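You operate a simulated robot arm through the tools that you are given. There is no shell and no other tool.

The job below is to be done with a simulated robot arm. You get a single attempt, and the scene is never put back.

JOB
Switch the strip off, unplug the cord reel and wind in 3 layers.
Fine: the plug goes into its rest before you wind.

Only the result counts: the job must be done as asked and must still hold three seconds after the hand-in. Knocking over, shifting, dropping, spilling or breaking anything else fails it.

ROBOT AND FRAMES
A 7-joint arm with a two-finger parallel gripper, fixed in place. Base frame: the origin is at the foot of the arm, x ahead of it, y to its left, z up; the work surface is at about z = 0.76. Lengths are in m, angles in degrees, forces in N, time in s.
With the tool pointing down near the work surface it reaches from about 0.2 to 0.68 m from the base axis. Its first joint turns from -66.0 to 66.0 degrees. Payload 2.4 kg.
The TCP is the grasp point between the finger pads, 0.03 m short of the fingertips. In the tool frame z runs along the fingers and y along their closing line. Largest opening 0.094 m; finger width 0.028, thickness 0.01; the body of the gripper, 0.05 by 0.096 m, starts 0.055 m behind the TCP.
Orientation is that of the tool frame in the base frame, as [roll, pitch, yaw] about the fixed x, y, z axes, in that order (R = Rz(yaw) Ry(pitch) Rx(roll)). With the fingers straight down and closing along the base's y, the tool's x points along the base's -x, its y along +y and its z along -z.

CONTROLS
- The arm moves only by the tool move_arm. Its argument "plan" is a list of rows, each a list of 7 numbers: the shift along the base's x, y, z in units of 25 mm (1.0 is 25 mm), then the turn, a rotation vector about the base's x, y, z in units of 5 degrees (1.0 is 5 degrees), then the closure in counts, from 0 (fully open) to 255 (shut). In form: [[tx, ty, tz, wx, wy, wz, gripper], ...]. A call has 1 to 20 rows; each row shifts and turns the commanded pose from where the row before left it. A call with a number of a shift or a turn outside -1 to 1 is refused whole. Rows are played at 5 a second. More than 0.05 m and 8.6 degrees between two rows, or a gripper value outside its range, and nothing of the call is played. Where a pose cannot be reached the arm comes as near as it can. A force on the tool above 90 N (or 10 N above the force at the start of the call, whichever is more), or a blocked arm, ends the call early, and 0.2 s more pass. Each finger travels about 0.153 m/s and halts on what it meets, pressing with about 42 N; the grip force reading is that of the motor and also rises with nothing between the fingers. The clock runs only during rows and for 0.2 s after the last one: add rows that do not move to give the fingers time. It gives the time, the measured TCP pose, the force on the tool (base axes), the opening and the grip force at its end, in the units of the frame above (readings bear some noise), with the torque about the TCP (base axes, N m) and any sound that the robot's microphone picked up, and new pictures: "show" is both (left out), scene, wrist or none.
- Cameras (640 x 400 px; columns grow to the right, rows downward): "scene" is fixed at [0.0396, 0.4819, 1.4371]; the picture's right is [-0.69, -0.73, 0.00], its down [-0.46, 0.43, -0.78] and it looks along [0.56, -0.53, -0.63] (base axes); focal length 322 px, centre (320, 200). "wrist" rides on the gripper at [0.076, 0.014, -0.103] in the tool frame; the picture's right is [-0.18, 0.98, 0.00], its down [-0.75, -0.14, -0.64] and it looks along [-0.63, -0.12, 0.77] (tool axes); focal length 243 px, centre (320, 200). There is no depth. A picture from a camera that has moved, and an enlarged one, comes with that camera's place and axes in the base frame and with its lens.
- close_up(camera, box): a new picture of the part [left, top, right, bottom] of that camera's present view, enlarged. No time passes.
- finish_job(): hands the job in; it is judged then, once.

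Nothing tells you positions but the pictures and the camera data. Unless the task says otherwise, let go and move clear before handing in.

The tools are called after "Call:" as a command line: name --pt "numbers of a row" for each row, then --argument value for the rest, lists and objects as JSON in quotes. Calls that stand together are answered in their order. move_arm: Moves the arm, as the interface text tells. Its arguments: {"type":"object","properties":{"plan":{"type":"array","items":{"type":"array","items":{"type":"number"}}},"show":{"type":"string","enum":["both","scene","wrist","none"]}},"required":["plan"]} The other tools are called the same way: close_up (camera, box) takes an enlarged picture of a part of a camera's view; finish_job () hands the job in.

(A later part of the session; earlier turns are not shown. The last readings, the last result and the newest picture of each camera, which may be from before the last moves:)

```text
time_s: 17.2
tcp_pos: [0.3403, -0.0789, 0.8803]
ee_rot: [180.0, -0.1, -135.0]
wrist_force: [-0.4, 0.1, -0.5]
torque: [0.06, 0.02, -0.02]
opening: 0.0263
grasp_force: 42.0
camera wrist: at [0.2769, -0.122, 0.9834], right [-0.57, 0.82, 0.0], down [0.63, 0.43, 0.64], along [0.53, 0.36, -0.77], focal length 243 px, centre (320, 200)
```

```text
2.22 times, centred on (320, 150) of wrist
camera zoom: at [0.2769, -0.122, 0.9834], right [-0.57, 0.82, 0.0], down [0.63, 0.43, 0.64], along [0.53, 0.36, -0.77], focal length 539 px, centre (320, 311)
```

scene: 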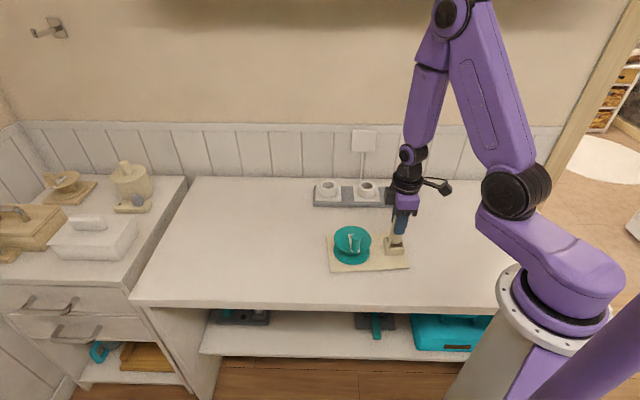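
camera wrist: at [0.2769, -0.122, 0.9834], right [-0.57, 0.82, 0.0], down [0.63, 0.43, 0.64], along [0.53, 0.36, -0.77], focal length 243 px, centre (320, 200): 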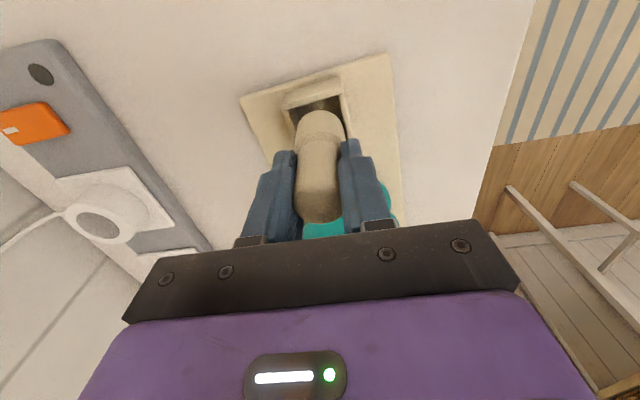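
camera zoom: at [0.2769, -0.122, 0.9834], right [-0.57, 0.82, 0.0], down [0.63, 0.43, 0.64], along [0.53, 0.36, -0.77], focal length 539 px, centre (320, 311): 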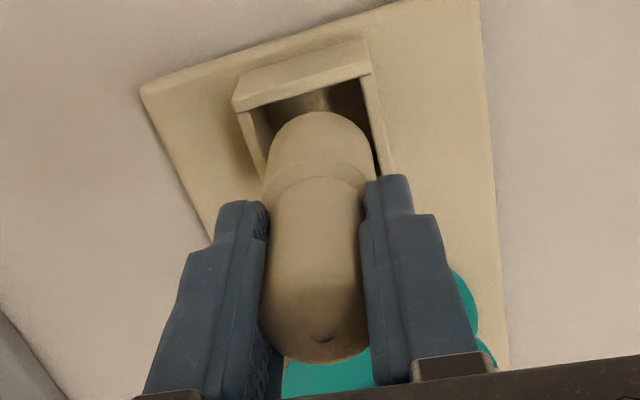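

Plug and box opening agree to within about 1 mm in both views. Lowering slowly while monitoring force.

Call:
move_arm --pt "0 0 -0.2 0 0 0 255" --pt "0 0 -0.2 0 0 0 255" --pt "0 0 -0.2 0 0 0 255" --pt "0 0 -0.2 0 0 0 255" --pt "0 0 0 0 0 0 255" --show "wrist"

Call:
close_up --camera "scene" --box '[370, 210, 420, 260]'

Call:
close_up --camera "wrist" --box '[260, 60, 380, 240]'

```text
time_s: 18.4
tcp_pos: [0.3414, -0.0794, 0.8615]
ee_rot: [-180.0, 0.1, -135.1]
wrist_force: [-0.4, 0.1, -1.6]
torque: [-0.01, -0.02, -0.02]
opening: 0.0258
grasp_force: 42.3
camera wrist: at [0.2768, -0.1222, 0.9637], right [-0.57, 0.82, 0.0], down [0.63, 0.43, 0.64], along [0.53, 0.36, -0.77], focal length 243 px, centre (320, 200)
```

wrist: 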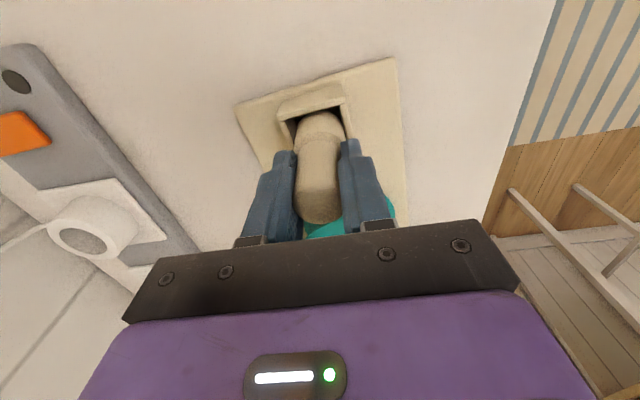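

```text
8.00 times, centred on (395, 235) of scene
camera zoom: at [0.0396, 0.4819, 1.4371], right [-0.69, -0.73, 0.0], down [-0.46, 0.43, -0.78], along [0.56, -0.53, -0.63], focal length 2575 px, centre (-280, -80)
```

zoom: 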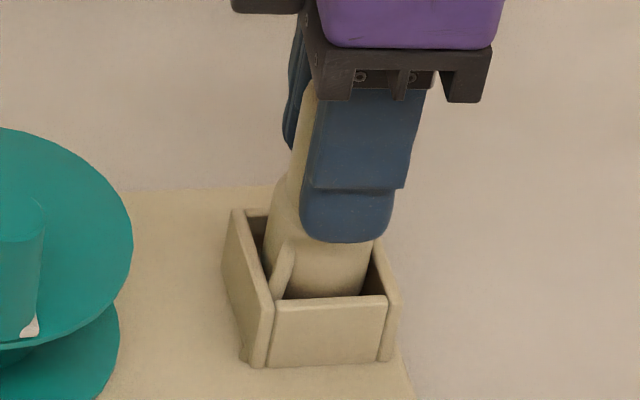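

```text
2.22 times, centred on (320, 150) of wrist
camera zoom: at [0.2768, -0.1222, 0.9637], right [-0.57, 0.82, 0.0], down [0.63, 0.43, 0.64], along [0.53, 0.36, -0.77], focal length 539 px, centre (320, 311)
```

zoom: 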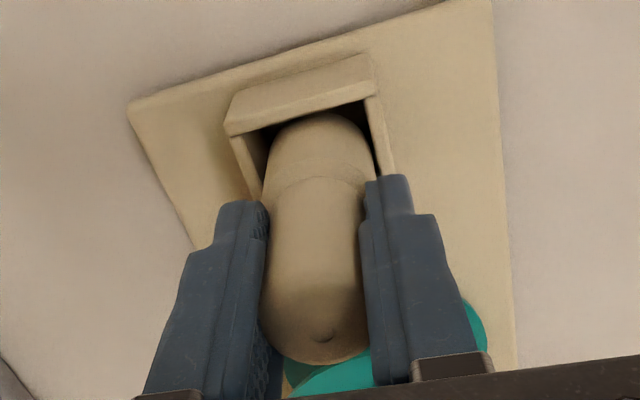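

The plug is inside the box opening without contact. Continuing down until it touches the floor.

Call:
move_arm --pt "0 0 -0.15 0 0 0 255" --pt "0 0 -0.15 0 0 0 255" --pt "0 0 -0.1 0 0 0 255" --pt "0 0 0 0 0 0 255" --show "none"

Call:
close_up --camera "scene" --box '[370, 210, 420, 260]'

```text
time_s: 19.4
tcp_pos: [0.34, -0.079, 0.8511]
ee_rot: [180.0, -0.1, -135.0]
wrist_force: [0.3, -0.1, -1.6]
torque: [0.01, -0.02, -0.02]
opening: 0.0259
grasp_force: 41.6
```

```text
8.00 times, centred on (395, 235) of scene
camera zoom: at [0.0396, 0.4819, 1.4371], right [-0.69, -0.73, 0.0], down [-0.46, 0.43, -0.78], along [0.56, -0.53, -0.63], focal length 2575 px, centre (-280, -80)
```

zoom: 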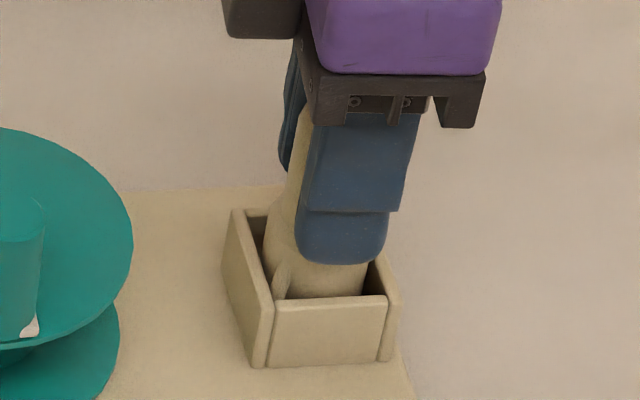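

Call:
move_arm --pt "0 0 -0.12 0 0 0 255" --pt "0 0 -0.08 0 0 0 255" --pt "0 0 0 0 0 0 255" --show "none"

Call:
close_up --camera "scene" --box '[370, 210, 420, 260]'

```text
time_s: 20.2
tcp_pos: [0.3403, -0.0786, 0.8458]
ee_rot: [180.0, 0.0, -135.0]
wrist_force: [-0.1, -0.1, -1.7]
torque: [0.03, -0.01, -0.02]
opening: 0.0261
grasp_force: 42.2
```

```text
8.00 times, centred on (395, 235) of scene
camera zoom: at [0.0396, 0.4819, 1.4371], right [-0.69, -0.73, 0.0], down [-0.46, 0.43, -0.78], along [0.56, -0.53, -0.63], focal length 2575 px, centre (-280, -80)
```

zoom: 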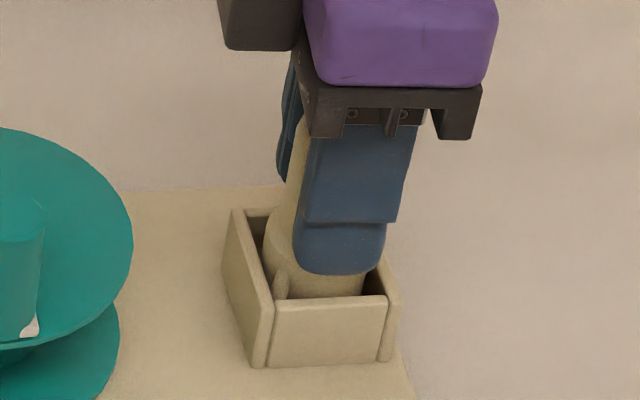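

Call:
move_arm --pt "0 0 -0.08 0 0 0 255" --pt "0 0 -0.08 0 0 0 255" --pt "0 0 0 0 0 0 255" --show "none"

Call:
close_up --camera "scene" --box '[370, 210, 420, 260]'

```text
time_s: 21.0
tcp_pos: [0.3398, -0.078, 0.8425]
ee_rot: [-179.9, 0.0, -135.0]
wrist_force: [0.2, 0.2, -2.2]
torque: [0.0, -0.02, -0.01]
opening: 0.026
grasp_force: 42.7
```

```text
8.00 times, centred on (395, 235) of scene
camera zoom: at [0.0396, 0.4819, 1.4371], right [-0.69, -0.73, 0.0], down [-0.46, 0.43, -0.78], along [0.56, -0.53, -0.63], focal length 2575 px, centre (-280, -80)
```

zoom: 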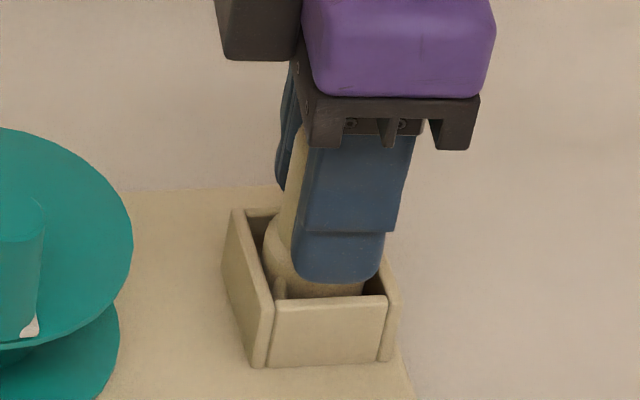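

Call:
move_arm --pt "0 0 -0.06 0 0 0 255" --pt "0 0 -0.06 0 0 0 255" --pt "0 0 0 0 0 0 255" --show "none"

Call:
close_up --camera "scene" --box '[370, 210, 420, 260]'

```text
time_s: 21.8
tcp_pos: [0.3394, -0.0789, 0.8399]
ee_rot: [-180.0, 0.0, -134.8]
wrist_force: [-1.8, 2.4, 33.3]
torque: [0.14, 0.06, -0.04]
opening: 0.026
grasp_force: 42.5
```

```text
8.00 times, centred on (395, 235) of scene
camera zoom: at [0.0392, 0.4821, 1.437], right [-0.69, -0.73, 0.0], down [-0.46, 0.43, -0.78], along [0.56, -0.53, -0.63], focal length 2575 px, centre (-280, -80)
```

zoom: 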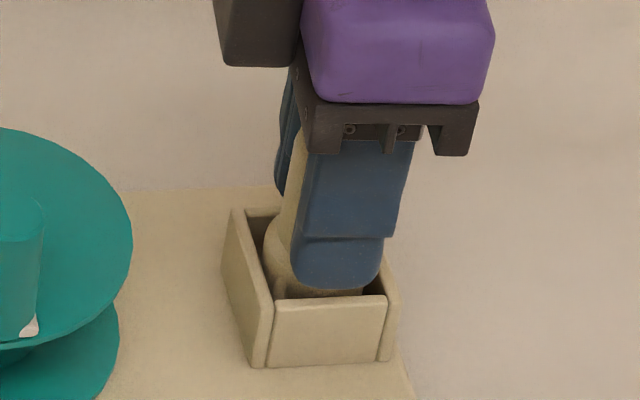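

The plug is seated on the box floor (33 N contact). I'll relieve slightly, open, and lift straight up.

Call:
move_arm --pt "0 0 0.05 0 0 0 255" --pt "0 0 0 0 0 0 200" --pt "0 0 0 0 0 0 100" --pt "0 0 0 0 0 0 40" --pt "0 0 0 0 0 0 40" --pt "0 0 0.4 0 0 0 40" --pt "0 0 0.8 0 0 0 40" --pt "0 0 0.8 0 0 0 40" --pt "0 0 0.8 0 0 0 40" --pt "0 0 0.8 0 0 0 40" --pt "0 0 0.8 0 0 0 40" --pt "0 0 0 0 0 0 40"

Call:
close_up --camera "scene" --box '[320, 200, 420, 270]'

Call:
close_up --camera "wrist" --box '[220, 20, 460, 220]'

```text
time_s: 24.4
tcp_pos: [0.3405, -0.0784, 0.9513]
ee_rot: [179.9, 0.0, -135.0]
wrist_force: [0.6, 1.1, -0.2]
torque: [0.0, 0.0, 0.05]
opening: 0.079
grasp_force: 0.0
camera wrist: at [0.277, -0.1221, 1.0535], right [-0.57, 0.82, 0.0], down [0.63, 0.43, 0.64], along [0.53, 0.36, -0.77], focal length 243 px, centre (320, 200)
```

scene: 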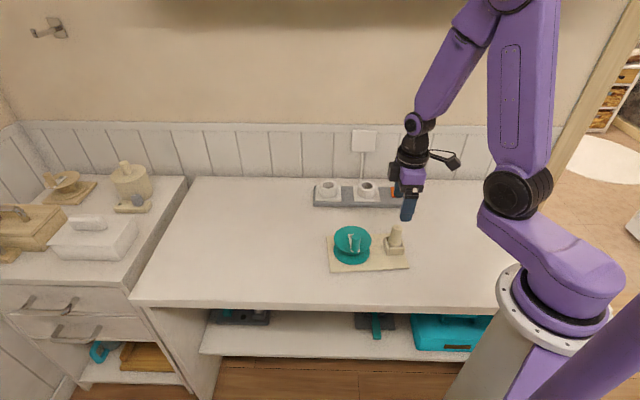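
wrist: 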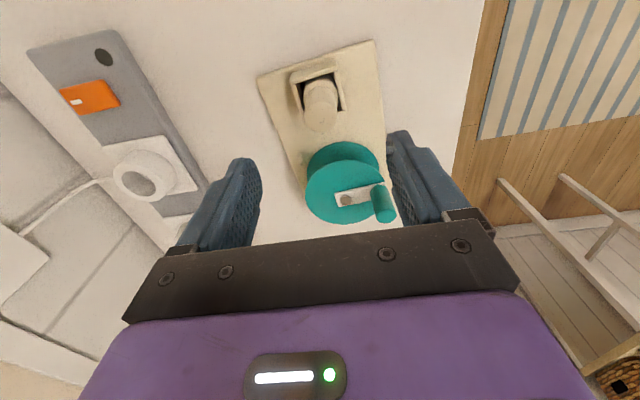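

```text
5.71 times, centred on (370, 235) of scene
camera zoom: at [0.0396, 0.482, 1.4371], right [-0.69, -0.73, 0.0], down [-0.46, 0.43, -0.78], along [0.56, -0.53, -0.63], focal length 1839 px, centre (34, 0)
```

zoom: 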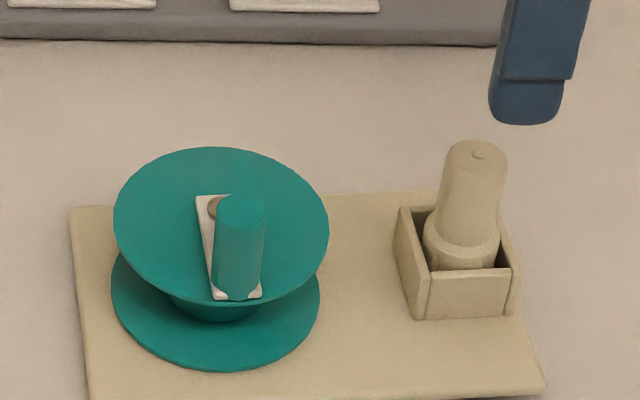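

```text
2.00 times, centred on (340, 120) of wrist
camera zoom: at [0.277, -0.1221, 1.0535], right [-0.57, 0.82, 0.0], down [0.63, 0.43, 0.64], along [0.53, 0.36, -0.77], focal length 485 px, centre (280, 360)
```

zoom: 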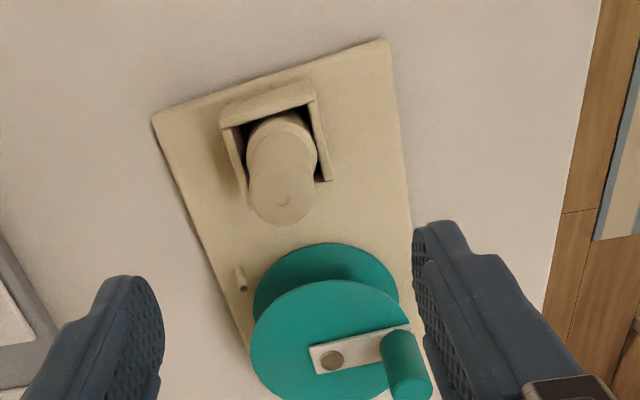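

The plug stands in its rest. Now the reel: the cord guide tube lies on the wall side pointing along +s, which suggests winding is counter-clockwise seen from above. I'll look closely at the crank, drum and any markings.

Call:
close_up --camera "wrist" --box '[290, 130, 410, 230]'

Call:
close_up --camera "scene" --box '[325, 215, 380, 275]'

Call:
close_up --camera "wrist" --box '[280, 50, 350, 170]'

```text
4.00 times, centred on (350, 180) of wrist
camera zoom: at [0.277, -0.1221, 1.0535], right [-0.57, 0.82, 0.0], down [0.63, 0.43, 0.64], along [0.53, 0.36, -0.77], focal length 970 px, centre (200, 280)
```

zoom: 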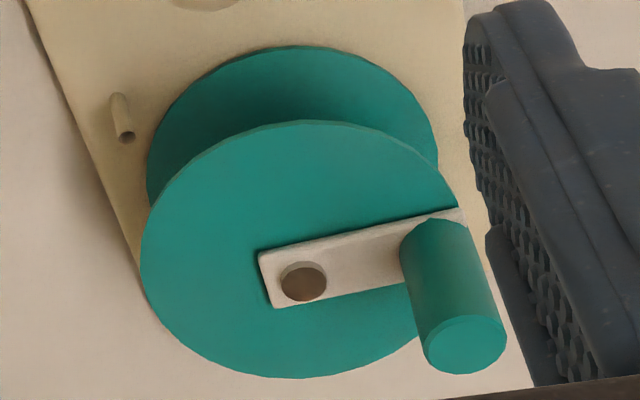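

```text
6.67 times, centred on (352, 245) of scene
camera zoom: at [0.0396, 0.482, 1.4371], right [-0.69, -0.73, 0.0], down [-0.46, 0.43, -0.78], along [0.56, -0.53, -0.63], focal length 2146 px, centre (103, -100)
```

zoom: 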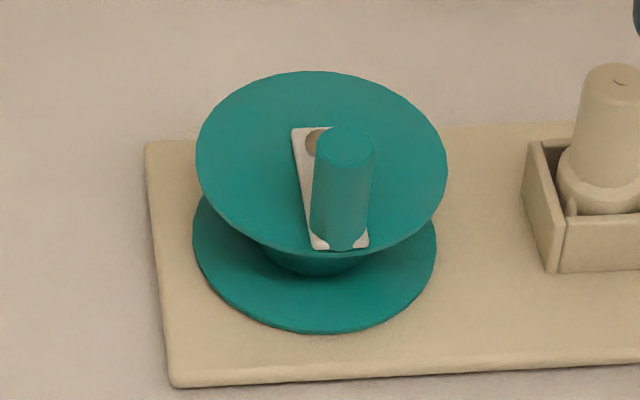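

```text
3.33 times, centred on (315, 110) of wrist
camera zoom: at [0.277, -0.1221, 1.0535], right [-0.57, 0.82, 0.0], down [0.63, 0.43, 0.64], along [0.53, 0.36, -0.77], focal length 809 px, centre (337, 500)
```

zoom: 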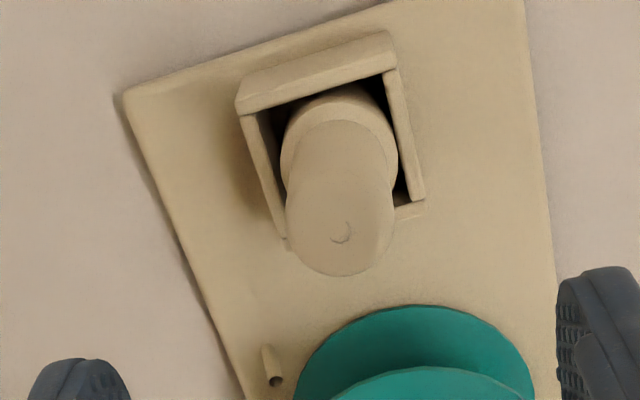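

The crank pivot is at about (0.4135, 0.008), flange at z≈0.82, and the knob at (0.382, 0.035), top z≈0.870, crank radius ≈0.0415. I'll move above the knob while turning 90° so the fingers close tangentially (along the strip direction).

Call:
move_arm --pt "0.092 0.252 0 0 0 -1 92" --pt "0.092 0.252 0 0 0 -1 92" --pt "0.092 0.252 0 0 0 -1 92" --pt "0.092 0.252 0 0 0 -1 92" --pt "0.092 0.252 0 0 0 -1 92" --pt "0.092 0.252 0 0 0 -1 92" --pt "0.092 0.252 0 0 0 -1 92" --pt "0.092 0.252 0 0 0 -1 92" --pt "0.092 0.252 0 0 0 -1 92" --pt "0.092 0.252 0 0 0 -1 92" --pt "0.092 0.252 0 0 0 -1 92" --pt "0.092 0.252 0 0 0 -1 92" --pt "0.092 0.252 0 0 0 -1 92" --pt "0.092 0.252 0 0 0 -1 92" --pt "0.092 0.252 0 0 0 -1 92" --pt "0.092 0.252 0 0 0 -1 92" --pt "0.092 0.252 0 0 0 -1 92" --pt "0.092 0.252 0 0 0 -1 92" --pt "0 0 0 0 0 0 92"

Call:
close_up --camera "wrist" --box '[220, 60, 420, 240]'

Call:
close_up --camera "scene" --box '[320, 190, 420, 270]'

```text
time_s: 28.4
tcp_pos: [0.3814, 0.035, 0.9513]
ee_rot: [180.0, 0.1, 134.9]
wrist_force: [0.3, 0.6, -0.5]
torque: [0.04, 0.0, 0.02]
opening: 0.0604
grasp_force: 0.1
camera wrist: at [0.3377, 0.0995, 1.0533], right [0.83, 0.56, 0.0], down [0.43, -0.63, 0.64], along [0.36, -0.53, -0.77], focal length 243 px, centre (320, 200)
```

scene: 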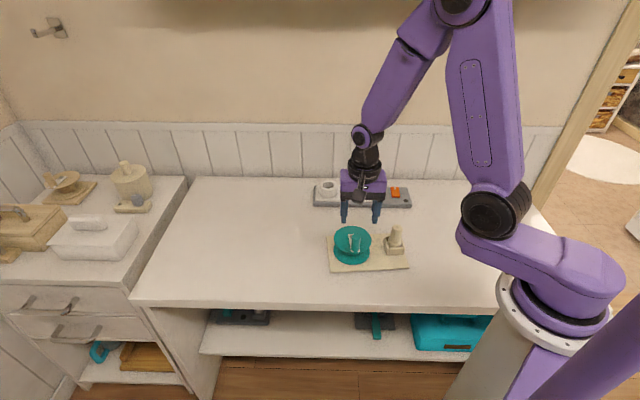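
wrist: 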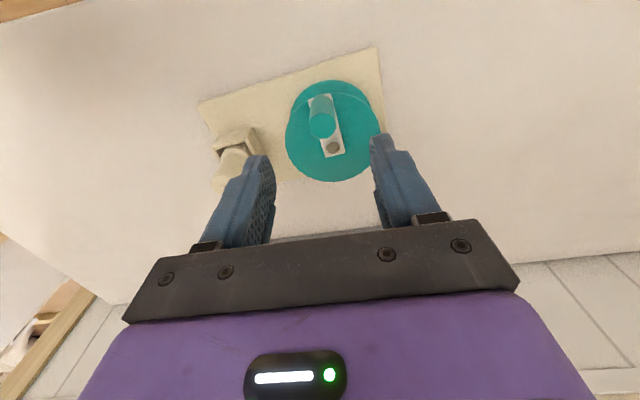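

```text
2.22 times, centred on (320, 150) of wrist
camera zoom: at [0.3377, 0.0995, 1.0533], right [0.83, 0.56, 0.0], down [0.43, -0.63, 0.64], along [0.36, -0.53, -0.77], focal length 539 px, centre (320, 311)
```

zoom: 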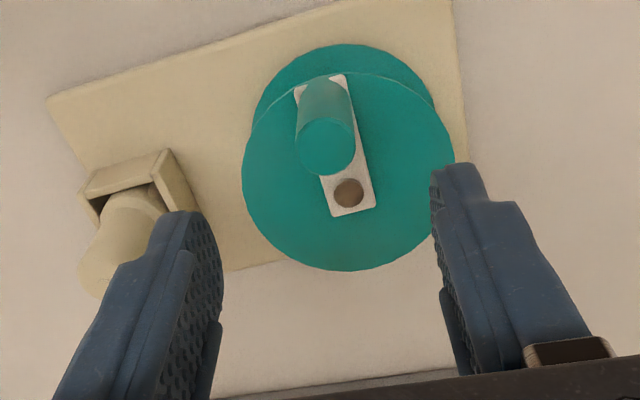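

```text
5.00 times, centred on (370, 230) of scene
camera zoom: at [0.0396, 0.482, 1.4371], right [-0.69, -0.73, 0.0], down [-0.46, 0.43, -0.78], along [0.56, -0.53, -0.63], focal length 1609 px, centre (70, 50)
```

zoom: 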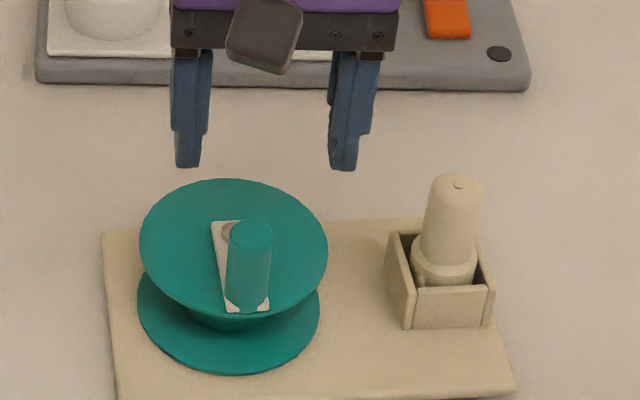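

The knob top computes to (0.383, 0.037), close to the TCP. Descending around the knob, fingertips staying above the crank arm.

Call:
move_arm --pt "0.03 0.05 -0.8 0 0 0 92" --pt "0 0 -0.8 0 0 0 92" --pt "0 0 -0.8 0 0 0 92" --pt "0 0 -0.6 0 0 0 92" --pt "0 0 0 0 0 0 92"

Call:
close_up --camera "wrist" --box '[220, 60, 420, 240]'

Call:
close_up --camera "scene" --box '[320, 200, 400, 270]'

```text
time_s: 29.6
tcp_pos: [0.3841, 0.0367, 0.8754]
ee_rot: [180.0, 0.0, 135.1]
wrist_force: [-0.3, 0.8, -0.6]
torque: [0.01, 0.03, 0.04]
opening: 0.06
grasp_force: 0.0
camera wrist: at [0.339, 0.1007, 0.9781], right [0.82, 0.57, 0.0], down [0.43, -0.63, 0.64], along [0.36, -0.53, -0.77], focal length 243 px, centre (320, 200)
```

scene: 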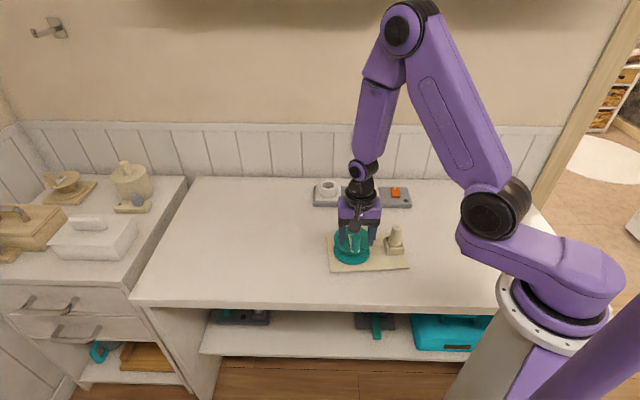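
wrist: 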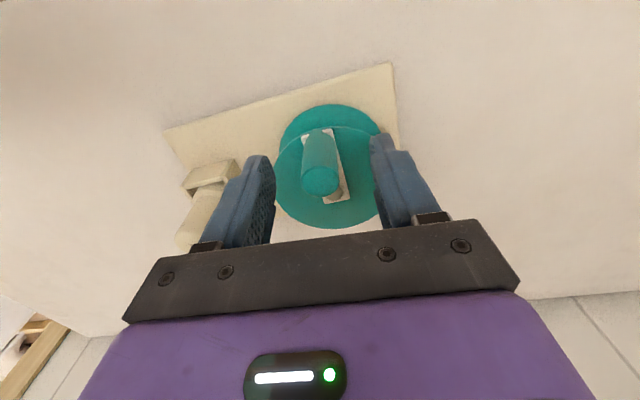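

```text
2.22 times, centred on (320, 150) of wrist
camera zoom: at [0.339, 0.1007, 0.9781], right [0.82, 0.57, 0.0], down [0.43, -0.63, 0.64], along [0.36, -0.53, -0.77], focal length 539 px, centre (320, 311)
```

zoom: 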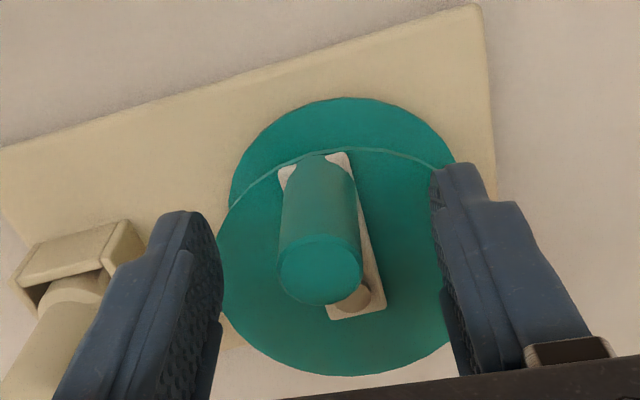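

```text
5.71 times, centred on (360, 235) of scene
camera zoom: at [0.0396, 0.482, 1.4371], right [-0.69, -0.73, 0.0], down [-0.46, 0.43, -0.78], along [0.56, -0.53, -0.63], focal length 1839 px, centre (91, 0)
```

zoom: 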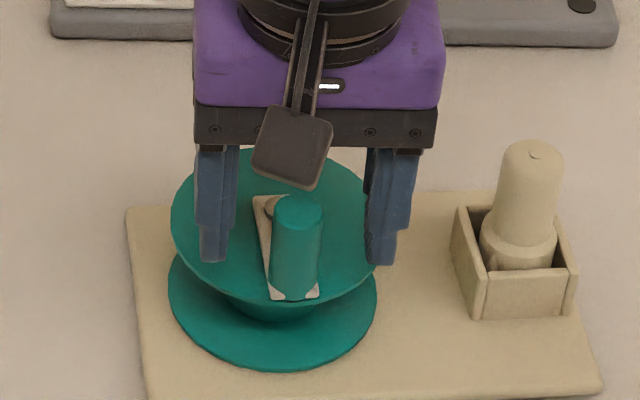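

The knob is centred between the fingers. I'll go down 7 mm more and close on it.

Call:
move_arm --pt "-0.04 0 -0.28 0 0 0 92" --pt "0 0 0 0 0 0 150" --pt "0 0 0 0 0 0 190" --pt "0 0 0 0 0 0 215" --pt "0 0 0 0 0 0 215"

Call:
close_up --camera "wrist" --box '[220, 60, 420, 240]'

Call:
close_up --camera "scene" --box '[320, 200, 400, 270]'

```text
time_s: 30.8
tcp_pos: [0.3815, 0.0359, 0.8679]
ee_rot: [179.9, 0.0, 135.0]
wrist_force: [0.1, -0.4, 0.2]
torque: [-0.58, 0.17, -0.03]
opening: 0.0213
grasp_force: 41.5
camera wrist: at [0.3381, 0.1009, 0.9711], right [0.83, 0.56, 0.0], down [0.43, -0.63, 0.64], along [0.36, -0.53, -0.77], focal length 243 px, centre (320, 200)
```

scene: 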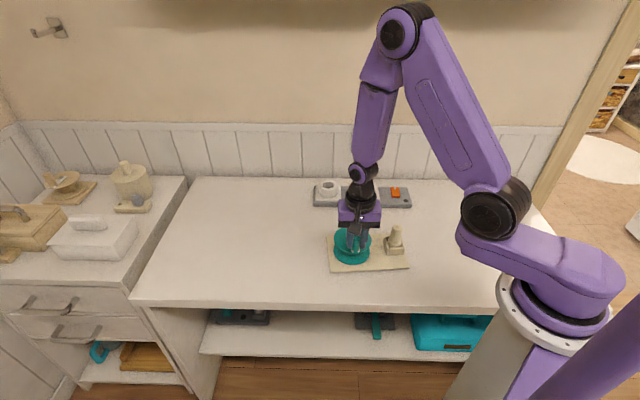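
wrist: 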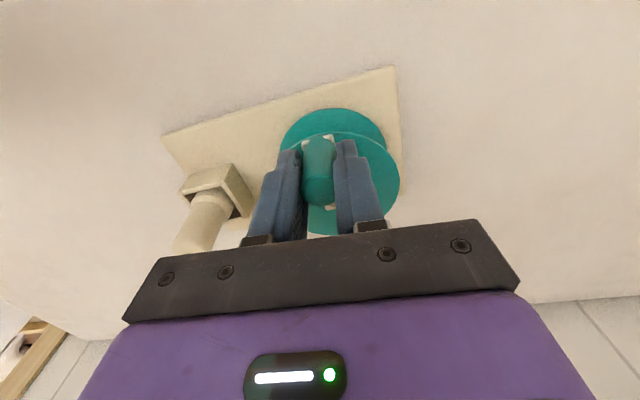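

```text
2.22 times, centred on (320, 150) of wrist
camera zoom: at [0.3381, 0.1009, 0.9711], right [0.83, 0.56, 0.0], down [0.43, -0.63, 0.64], along [0.36, -0.53, -0.77], focal length 539 px, centre (320, 311)
```

zoom: 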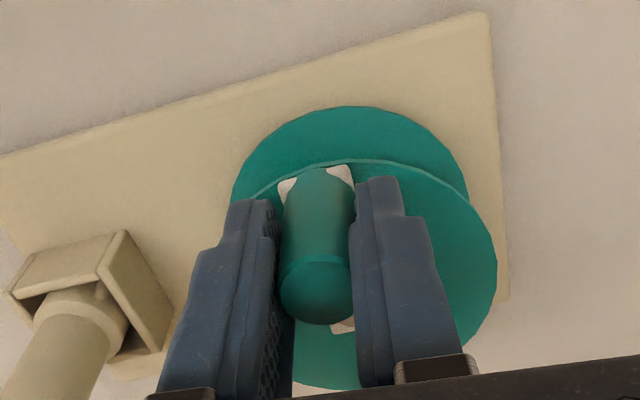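

```text
5.71 times, centred on (360, 235) of scene
camera zoom: at [0.0396, 0.4819, 1.4371], right [-0.69, -0.73, 0.0], down [-0.46, 0.43, -0.78], along [0.56, -0.53, -0.63], focal length 1839 px, centre (91, 0)
```

zoom: 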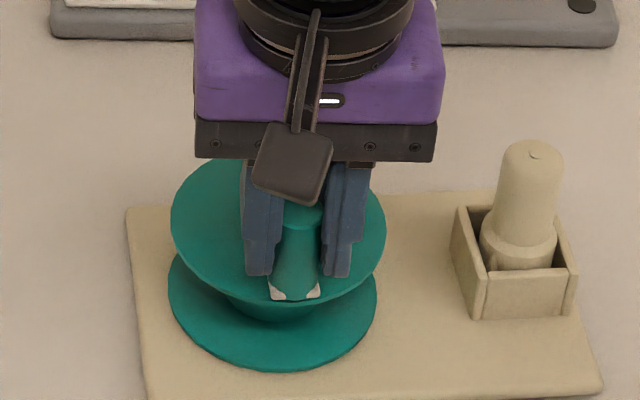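

Firmly gripped (21 mm knob). I'll turn the crank about 20° counter-clockwise with constant tool yaw as a test and check the forces, sound and drum.

Call:
move_arm --pt "-0.08 -0.118 0 0 0 0 202" --pt "-0.08 -0.118 0 0 0 0 202" --pt "-0.06 -0.13 0 0 0 0 202" --pt "-0.06 -0.13 0 0 0 0 202" --pt "0 0 0 0 0 0 202"

Call:
close_up --camera "wrist" --box '[220, 60, 420, 240]'

Call:
close_up --camera "scene" --box '[320, 200, 400, 270]'

```text
time_s: 32.0
tcp_pos: [0.3726, 0.0233, 0.8683]
ee_rot: [-179.8, -0.2, 134.9]
wrist_force: [-1.4, -4.5, 0.8]
torque: [0.66, 0.02, -0.17]
opening: 0.0215
grasp_force: 41.9
camera wrist: at [0.3299, 0.0873, 0.971], right [0.83, 0.56, 0.0], down [0.43, -0.63, 0.64], along [0.36, -0.53, -0.77], focal length 243 px, centre (320, 200)
```

scene: 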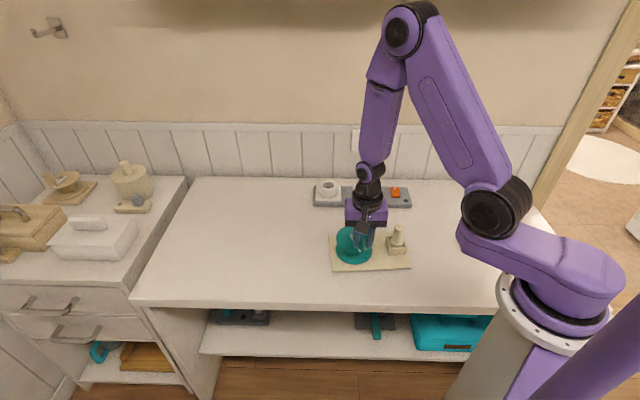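
wrist: 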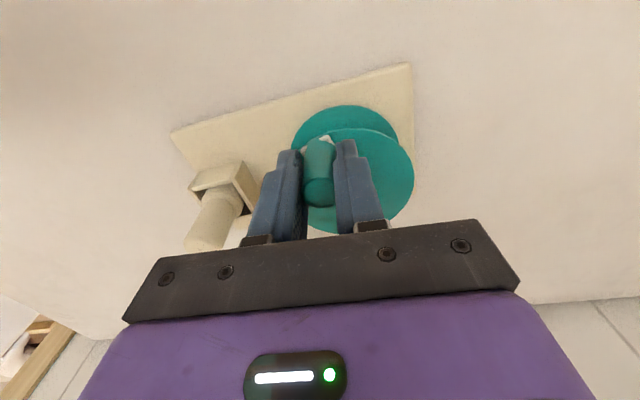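

```text
2.22 times, centred on (320, 150) of wrist
camera zoom: at [0.3299, 0.0873, 0.971], right [0.83, 0.56, 0.0], down [0.43, -0.63, 0.64], along [0.36, -0.53, -0.77], focal length 539 px, centre (320, 311)
```

zoom: 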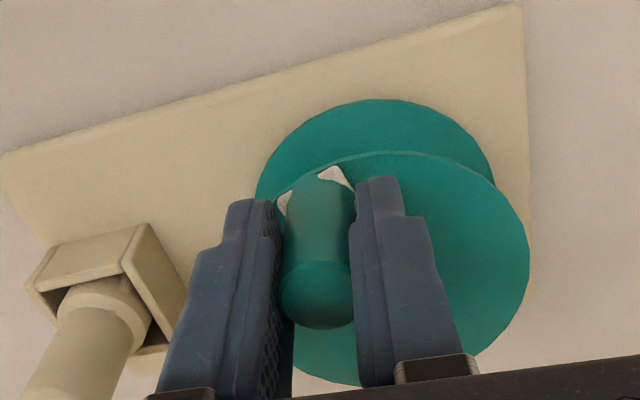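

```text
5.71 times, centred on (360, 235) of scene
camera zoom: at [0.0396, 0.4818, 1.4371], right [-0.69, -0.73, 0.0], down [-0.46, 0.43, -0.78], along [0.56, -0.53, -0.63], focal length 1839 px, centre (91, 0)
```

zoom: 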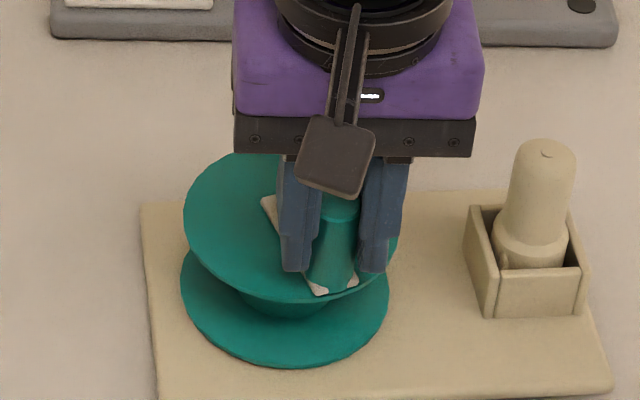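

The crank turns but the board slid about 6 mm along with it, so it isn't fixed and I must be gentler. I'll hold the reel down slightly through the grip and rotate the tool with the crank so there's no twisting, along a circle about the original axis; test 40°.

Call:
move_arm --pt "0 0 -0.07 0 0 0 230" --pt "-0.04 -0.139 0 0 0 1 230" --pt "-0.027 -0.142 0 0 0 1 230" --pt "-0.015 -0.144 0 0 0 1 230" --pt "-0.002 -0.145 0 0 0 1 230" --pt "0.01 -0.144 0 0 0 1 230" --pt "0.023 -0.143 0 0 0 1 230" --pt "0.035 -0.14 0 0 0 1 230" --pt "0.047 -0.137 0 0 0 1 230" --pt "0 0 0 0 0 0 230"

Call:
close_up --camera "wrist" --box '[220, 60, 420, 240]'

Call:
close_up --camera "scene" --box '[320, 200, 400, 270]'

```text
time_s: 34.2
tcp_pos: [0.3742, -0.005, 0.8664]
ee_rot: [-180.0, 0.2, 175.0]
wrist_force: [-1.0, -3.8, 0.3]
torque: [-0.14, -0.42, -0.51]
opening: 0.021
grasp_force: 42.0
camera wrist: at [0.3007, 0.0166, 0.9691], right [0.27, 0.96, 0.0], down [0.74, -0.21, 0.64], along [0.62, -0.17, -0.77], focal length 243 px, centre (320, 200)
```

scene: 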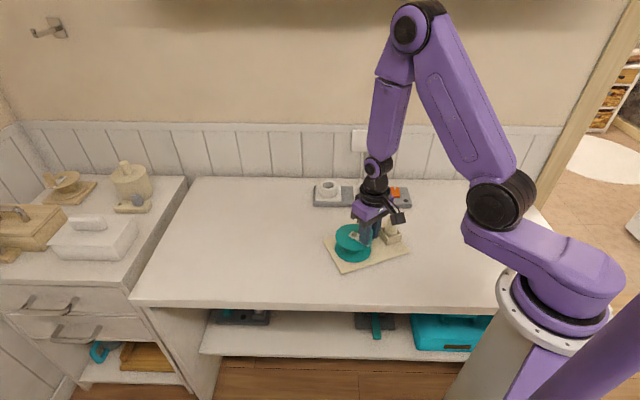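
wrist: 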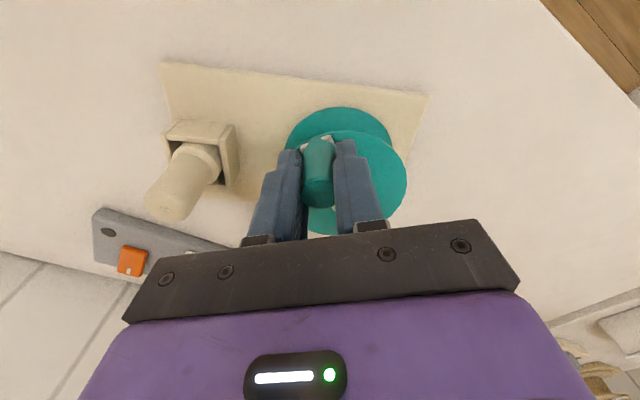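

```text
2.22 times, centred on (320, 150) of wrist
camera zoom: at [0.3007, 0.0166, 0.9691], right [0.27, 0.96, 0.0], down [0.74, -0.21, 0.64], along [0.62, -0.17, -0.77], focal length 539 px, centre (320, 311)
```

zoom: 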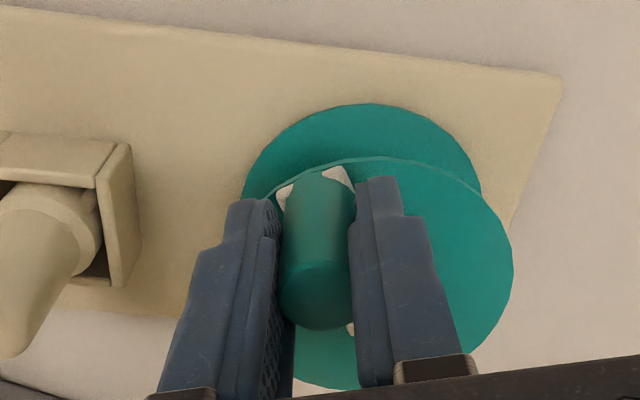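

```text
5.71 times, centred on (360, 235) of scene
camera zoom: at [0.0396, 0.4819, 1.4371], right [-0.69, -0.73, 0.0], down [-0.46, 0.43, -0.78], along [0.56, -0.53, -0.63], focal length 1839 px, centre (91, 0)
```

zoom: 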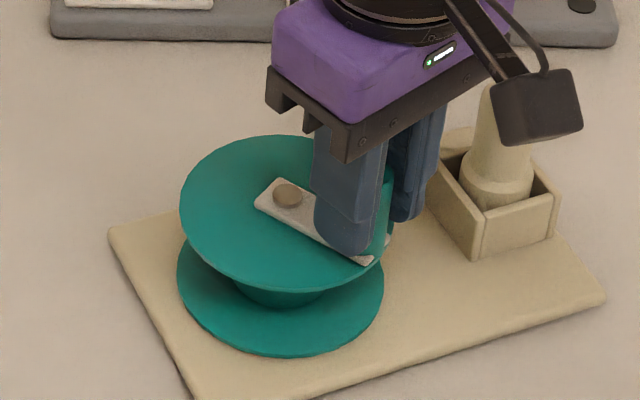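

The board rotated with the crank, so counter-clockwise is strongly resisted (or the grip twisted it). I'll release the knob, rise a little and reassess the reel before trying anything else.

Call:
move_arm --pt "0 0 0 0 0 0 180" --pt "0 0 0 0 0 0 140" --pt "0 0 0 0 0 0 110" --pt "0 0 0.8 0 0 0 110" --pt "0 0 0.9 0 0 0 110" --pt "0 0 0.9 0 0 0 110" --pt "0 0 0.9 0 0 0 110" --pt "-0.9 0.2 0.9 0 0 0 110" --pt "-0.9 0.2 0.5 0 0 0 110" --pt "0 0 0 0 0 0 110"

Call:
close_up --camera "scene" --box '[320, 200, 420, 280]'

Call:
close_up --camera "wrist" --box '[160, 30, 420, 230]'

```text
time_s: 36.4
tcp_pos: [0.3358, 0.0063, 0.9872]
ee_rot: [180.0, 0.0, 175.1]
wrist_force: [0.2, -0.4, -0.8]
torque: [0.01, 0.0, -0.02]
opening: 0.0536
grasp_force: 0.0
out of reach, approached as far as the arm can: row 9
camera wrist: at [0.2612, 0.0269, 1.0899], right [0.27, 0.96, 0.0], down [0.74, -0.21, 0.64], along [0.62, -0.17, -0.77], focal length 243 px, centre (320, 200)
```

scene: 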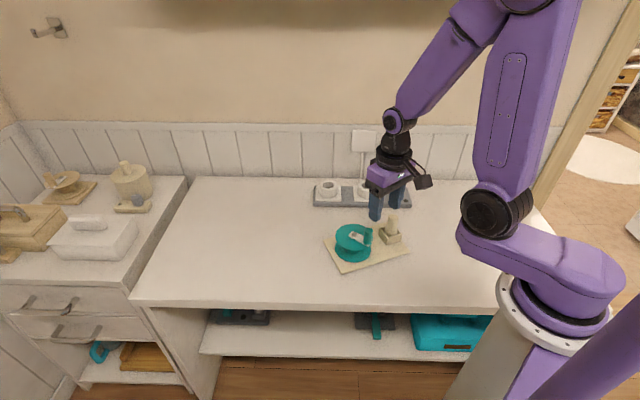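
wrist: 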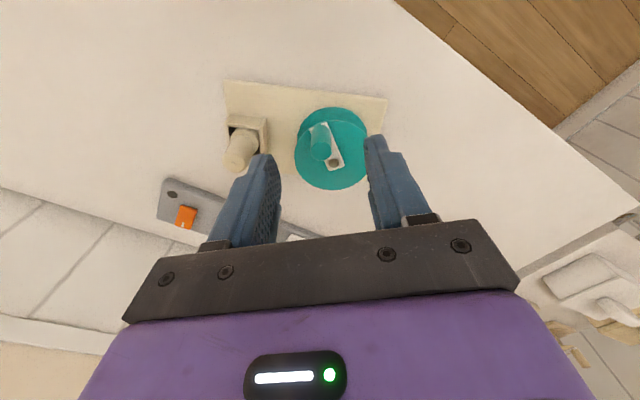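

```text
5.00 times, centred on (370, 240) of scene
camera zoom: at [0.0396, 0.482, 1.4371], right [-0.69, -0.73, 0.0], down [-0.46, 0.43, -0.78], along [0.56, -0.53, -0.63], focal length 1609 px, centre (70, 0)
```

zoom: 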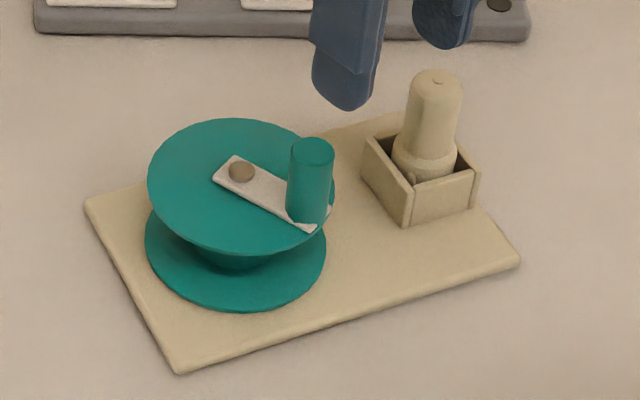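

```text
2.00 times, centred on (290, 130) of wrist
camera zoom: at [0.2612, 0.0269, 1.0899], right [0.27, 0.96, 0.0], down [0.74, -0.21, 0.64], along [0.62, -0.17, -0.77], focal length 485 px, centre (380, 340)
```

zoom: 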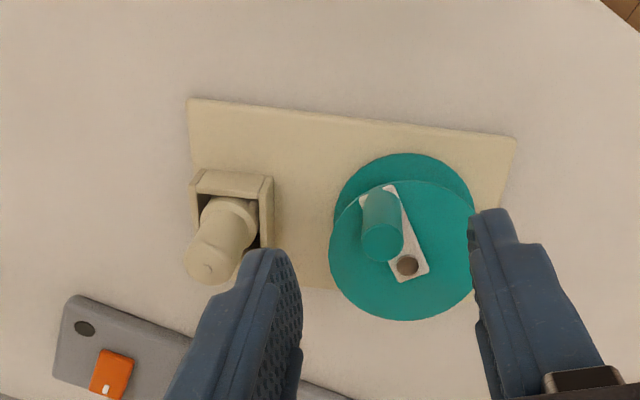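

The crank itself did turn relative to the board (~29°), so no ratchet, but the side force drags the light board. A better method: hold the white crank arm like a wrench directly over the pivot (now about (0.4175, 0.000)), press the fingertips lightly on the flange to hold the board down, and turn the wrist about the axis so there is no side force.

Call:
move_arm --pt "0.654 -0.05 -0.456 0 0 0.456 110" --pt "0.654 -0.05 -0.456 0 0 0.456 110" --pt "0.654 -0.05 -0.456 0 0 0.456 110" --pt "0.654 -0.05 -0.456 0 0 0.456 110" --pt "0.654 -0.05 -0.456 0 0 0.456 110" --pt "0 0 0 0 0 0 110"

Call:
close_up --camera "wrist" --box '[200, 60, 420, 240]'

Call:
close_up --camera "scene" --box '[320, 190, 400, 270]'

```text
time_s: 37.8
tcp_pos: [0.4194, -0.0018, 0.9303]
ee_rot: [180.0, 0.0, -173.5]
wrist_force: [-0.6, -0.5, 0.9]
torque: [0.01, 0.01, 0.0]
opening: 0.0536
grasp_force: 0.0
camera wrist: at [0.3414, 0.005, 1.0326], right [0.07, 1.0, 0.0], down [0.76, -0.06, 0.64], along [0.64, -0.05, -0.77], focal length 243 px, centre (320, 200)
```

scene: 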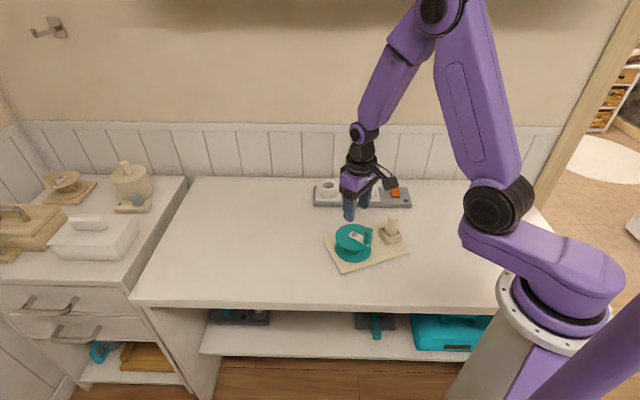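
wrist: 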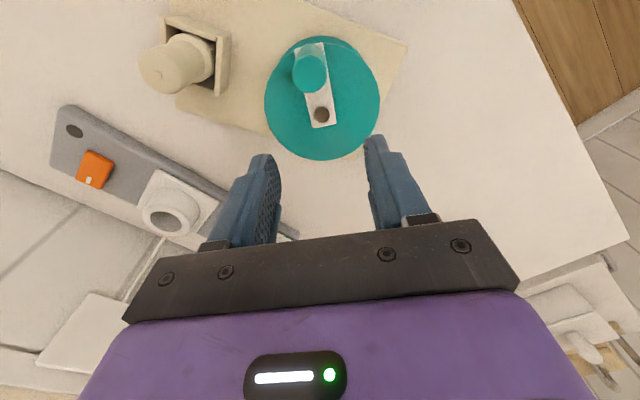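

```text
2.22 times, centred on (310, 150) of wrist
camera zoom: at [0.3414, 0.005, 1.0326], right [0.07, 1.0, 0.0], down [0.76, -0.06, 0.64], along [0.64, -0.05, -0.77], focal length 539 px, centre (342, 311)
```

zoom: 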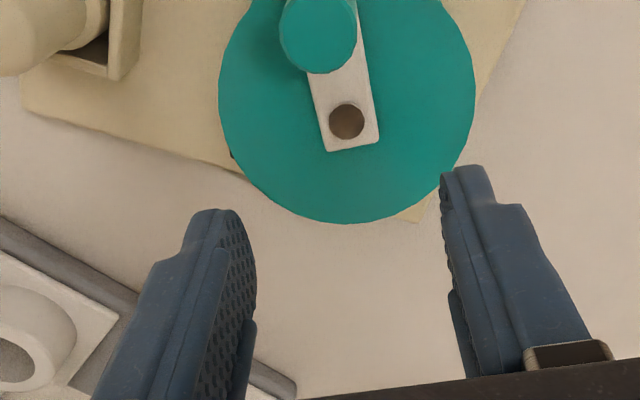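

```text
5.00 times, centred on (360, 230) of scene
camera zoom: at [0.0396, 0.4819, 1.4371], right [-0.69, -0.73, 0.0], down [-0.46, 0.43, -0.78], along [0.56, -0.53, -0.63], focal length 1609 px, centre (120, 50)
```

zoom: 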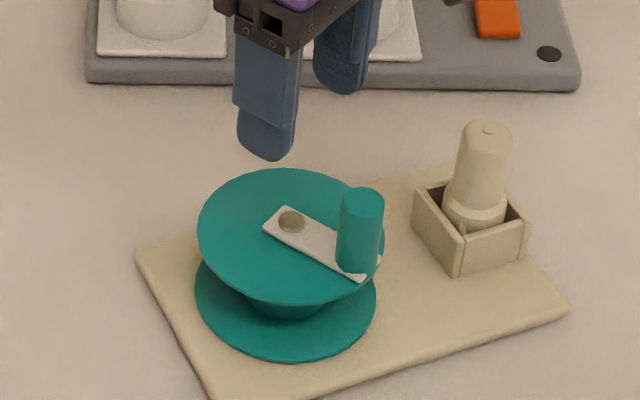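

The pivot is at (0.418, 0.0005), crank arm at ~187.5° in line with the tool. Descending over the hub.

Call:
move_arm --pt "-0.05 0.09 -0.7 0 0 0.2 110" --pt "0 0 -0.7 0 0 0 110" --pt "0 0 -0.7 0 0 0 110" --pt "0 0 -0.6 0 0 0 110" --pt "0 0 0 0 0 0 110"

Call:
close_up --camera "wrist" --box '[200, 60, 420, 240]'

Call:
close_up --camera "scene" --box '[320, 190, 400, 270]'

```text
time_s: 39.0
tcp_pos: [0.4176, 0.0007, 0.8618]
ee_rot: [-180.0, 0.0, -172.5]
wrist_force: [-0.3, -0.8, -0.6]
torque: [0.03, 0.03, -0.03]
opening: 0.0536
grasp_force: 0.0
camera wrist: at [0.3402, 0.0055, 0.9646], right [0.06, 1.0, 0.0], down [0.77, -0.04, 0.64], along [0.64, -0.04, -0.77], focal length 243 px, centre (320, 200)
```

scene: 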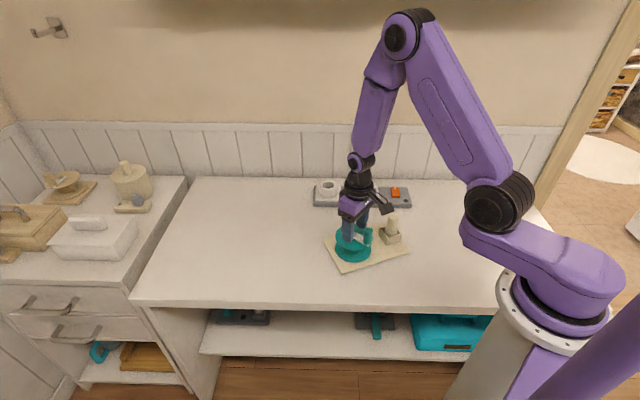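
wrist: 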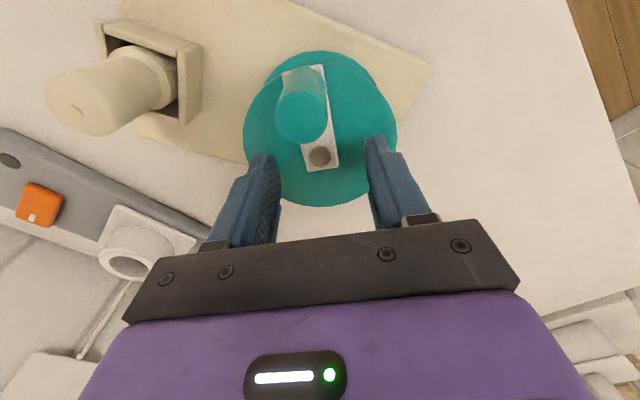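

```text
2.22 times, centred on (310, 150) of wrist
camera zoom: at [0.3402, 0.0055, 0.9646], right [0.06, 1.0, 0.0], down [0.77, -0.04, 0.64], along [0.64, -0.04, -0.77], focal length 539 px, centre (342, 311)
```

zoom: 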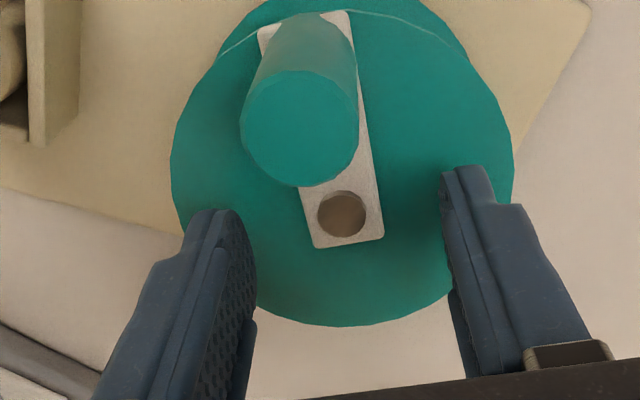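

```text
5.00 times, centred on (360, 230) of scene
camera zoom: at [0.0396, 0.4819, 1.4371], right [-0.69, -0.73, 0.0], down [-0.46, 0.43, -0.78], along [0.56, -0.53, -0.63], focal length 1609 px, centre (120, 50)
```

zoom: 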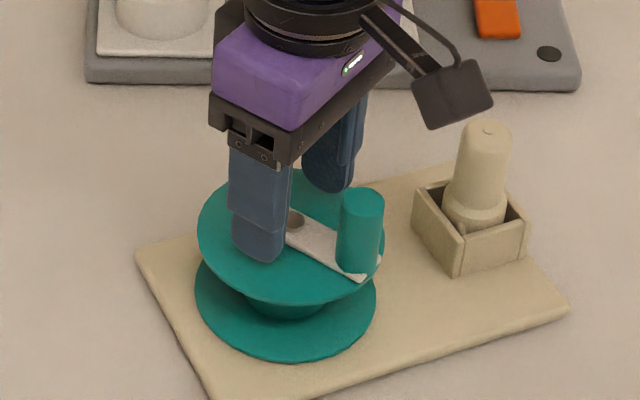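

Perfectly centred over the pivot. Lowering until the fingertips just reach the flange.

Call:
move_arm --pt "0 0 -0.15 0 0 0 110" --pt "0 0 -0.12 0 0 0 110" --pt "0 0 -0.06 0 0 0 110" --pt "0 0 0 0 0 0 110" --show "none"

Call:
close_up --camera "scene" --box '[330, 200, 390, 250]'

```text
time_s: 40.0
tcp_pos: [0.4173, 0.0018, 0.8543]
ee_rot: [-180.0, -0.1, -172.6]
wrist_force: [0.1, -0.1, 0.2]
torque: [0.01, 0.02, -0.04]
opening: 0.0533
grasp_force: 0.1
```

```text
8.00 times, centred on (360, 225) of scene
camera zoom: at [0.0396, 0.482, 1.4371], right [-0.69, -0.73, 0.0], down [-0.46, 0.43, -0.78], along [0.56, -0.53, -0.63], focal length 2575 px, centre (0, 0)
```

zoom: 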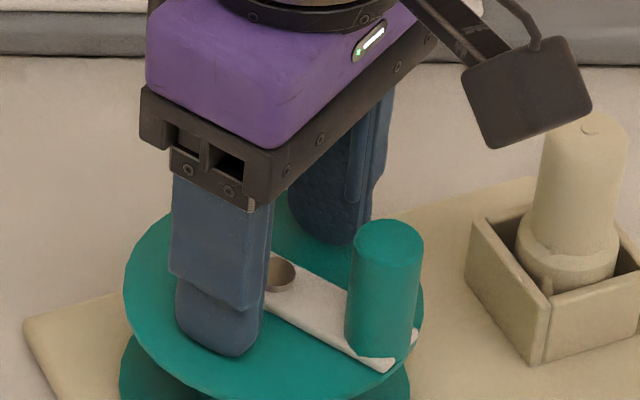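

Call:
move_arm --pt "0 0 -0.06 0 0 0 110" --pt "0 0 -0.06 0 0 0 110" --pt "0 0 0 0 0 0 110" --show "none"

Call:
close_up --camera "scene" --box '[330, 200, 390, 250]'

```text
time_s: 40.8
tcp_pos: [0.4166, 0.0012, 0.854]
ee_rot: [-180.0, 0.0, -172.6]
wrist_force: [-9.9, -2.2, 68.6]
torque: [0.11, 0.71, -0.03]
opening: 0.0536
grasp_force: 0.1
```

```text
8.00 times, centred on (360, 225) of scene
camera zoom: at [0.0384, 0.4819, 1.4371], right [-0.69, -0.73, 0.0], down [-0.46, 0.43, -0.78], along [0.56, -0.53, -0.63], focal length 2575 px, centre (0, 0)
```

zoom: 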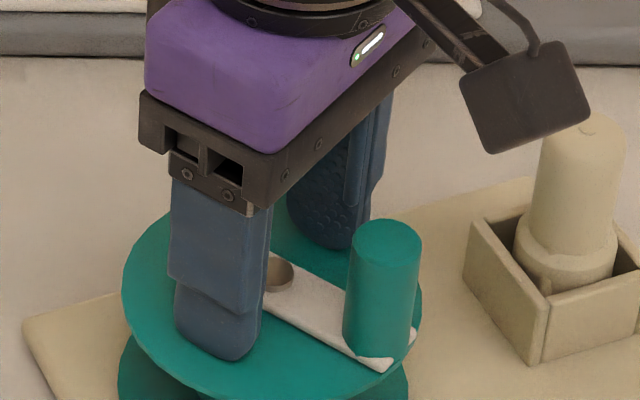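

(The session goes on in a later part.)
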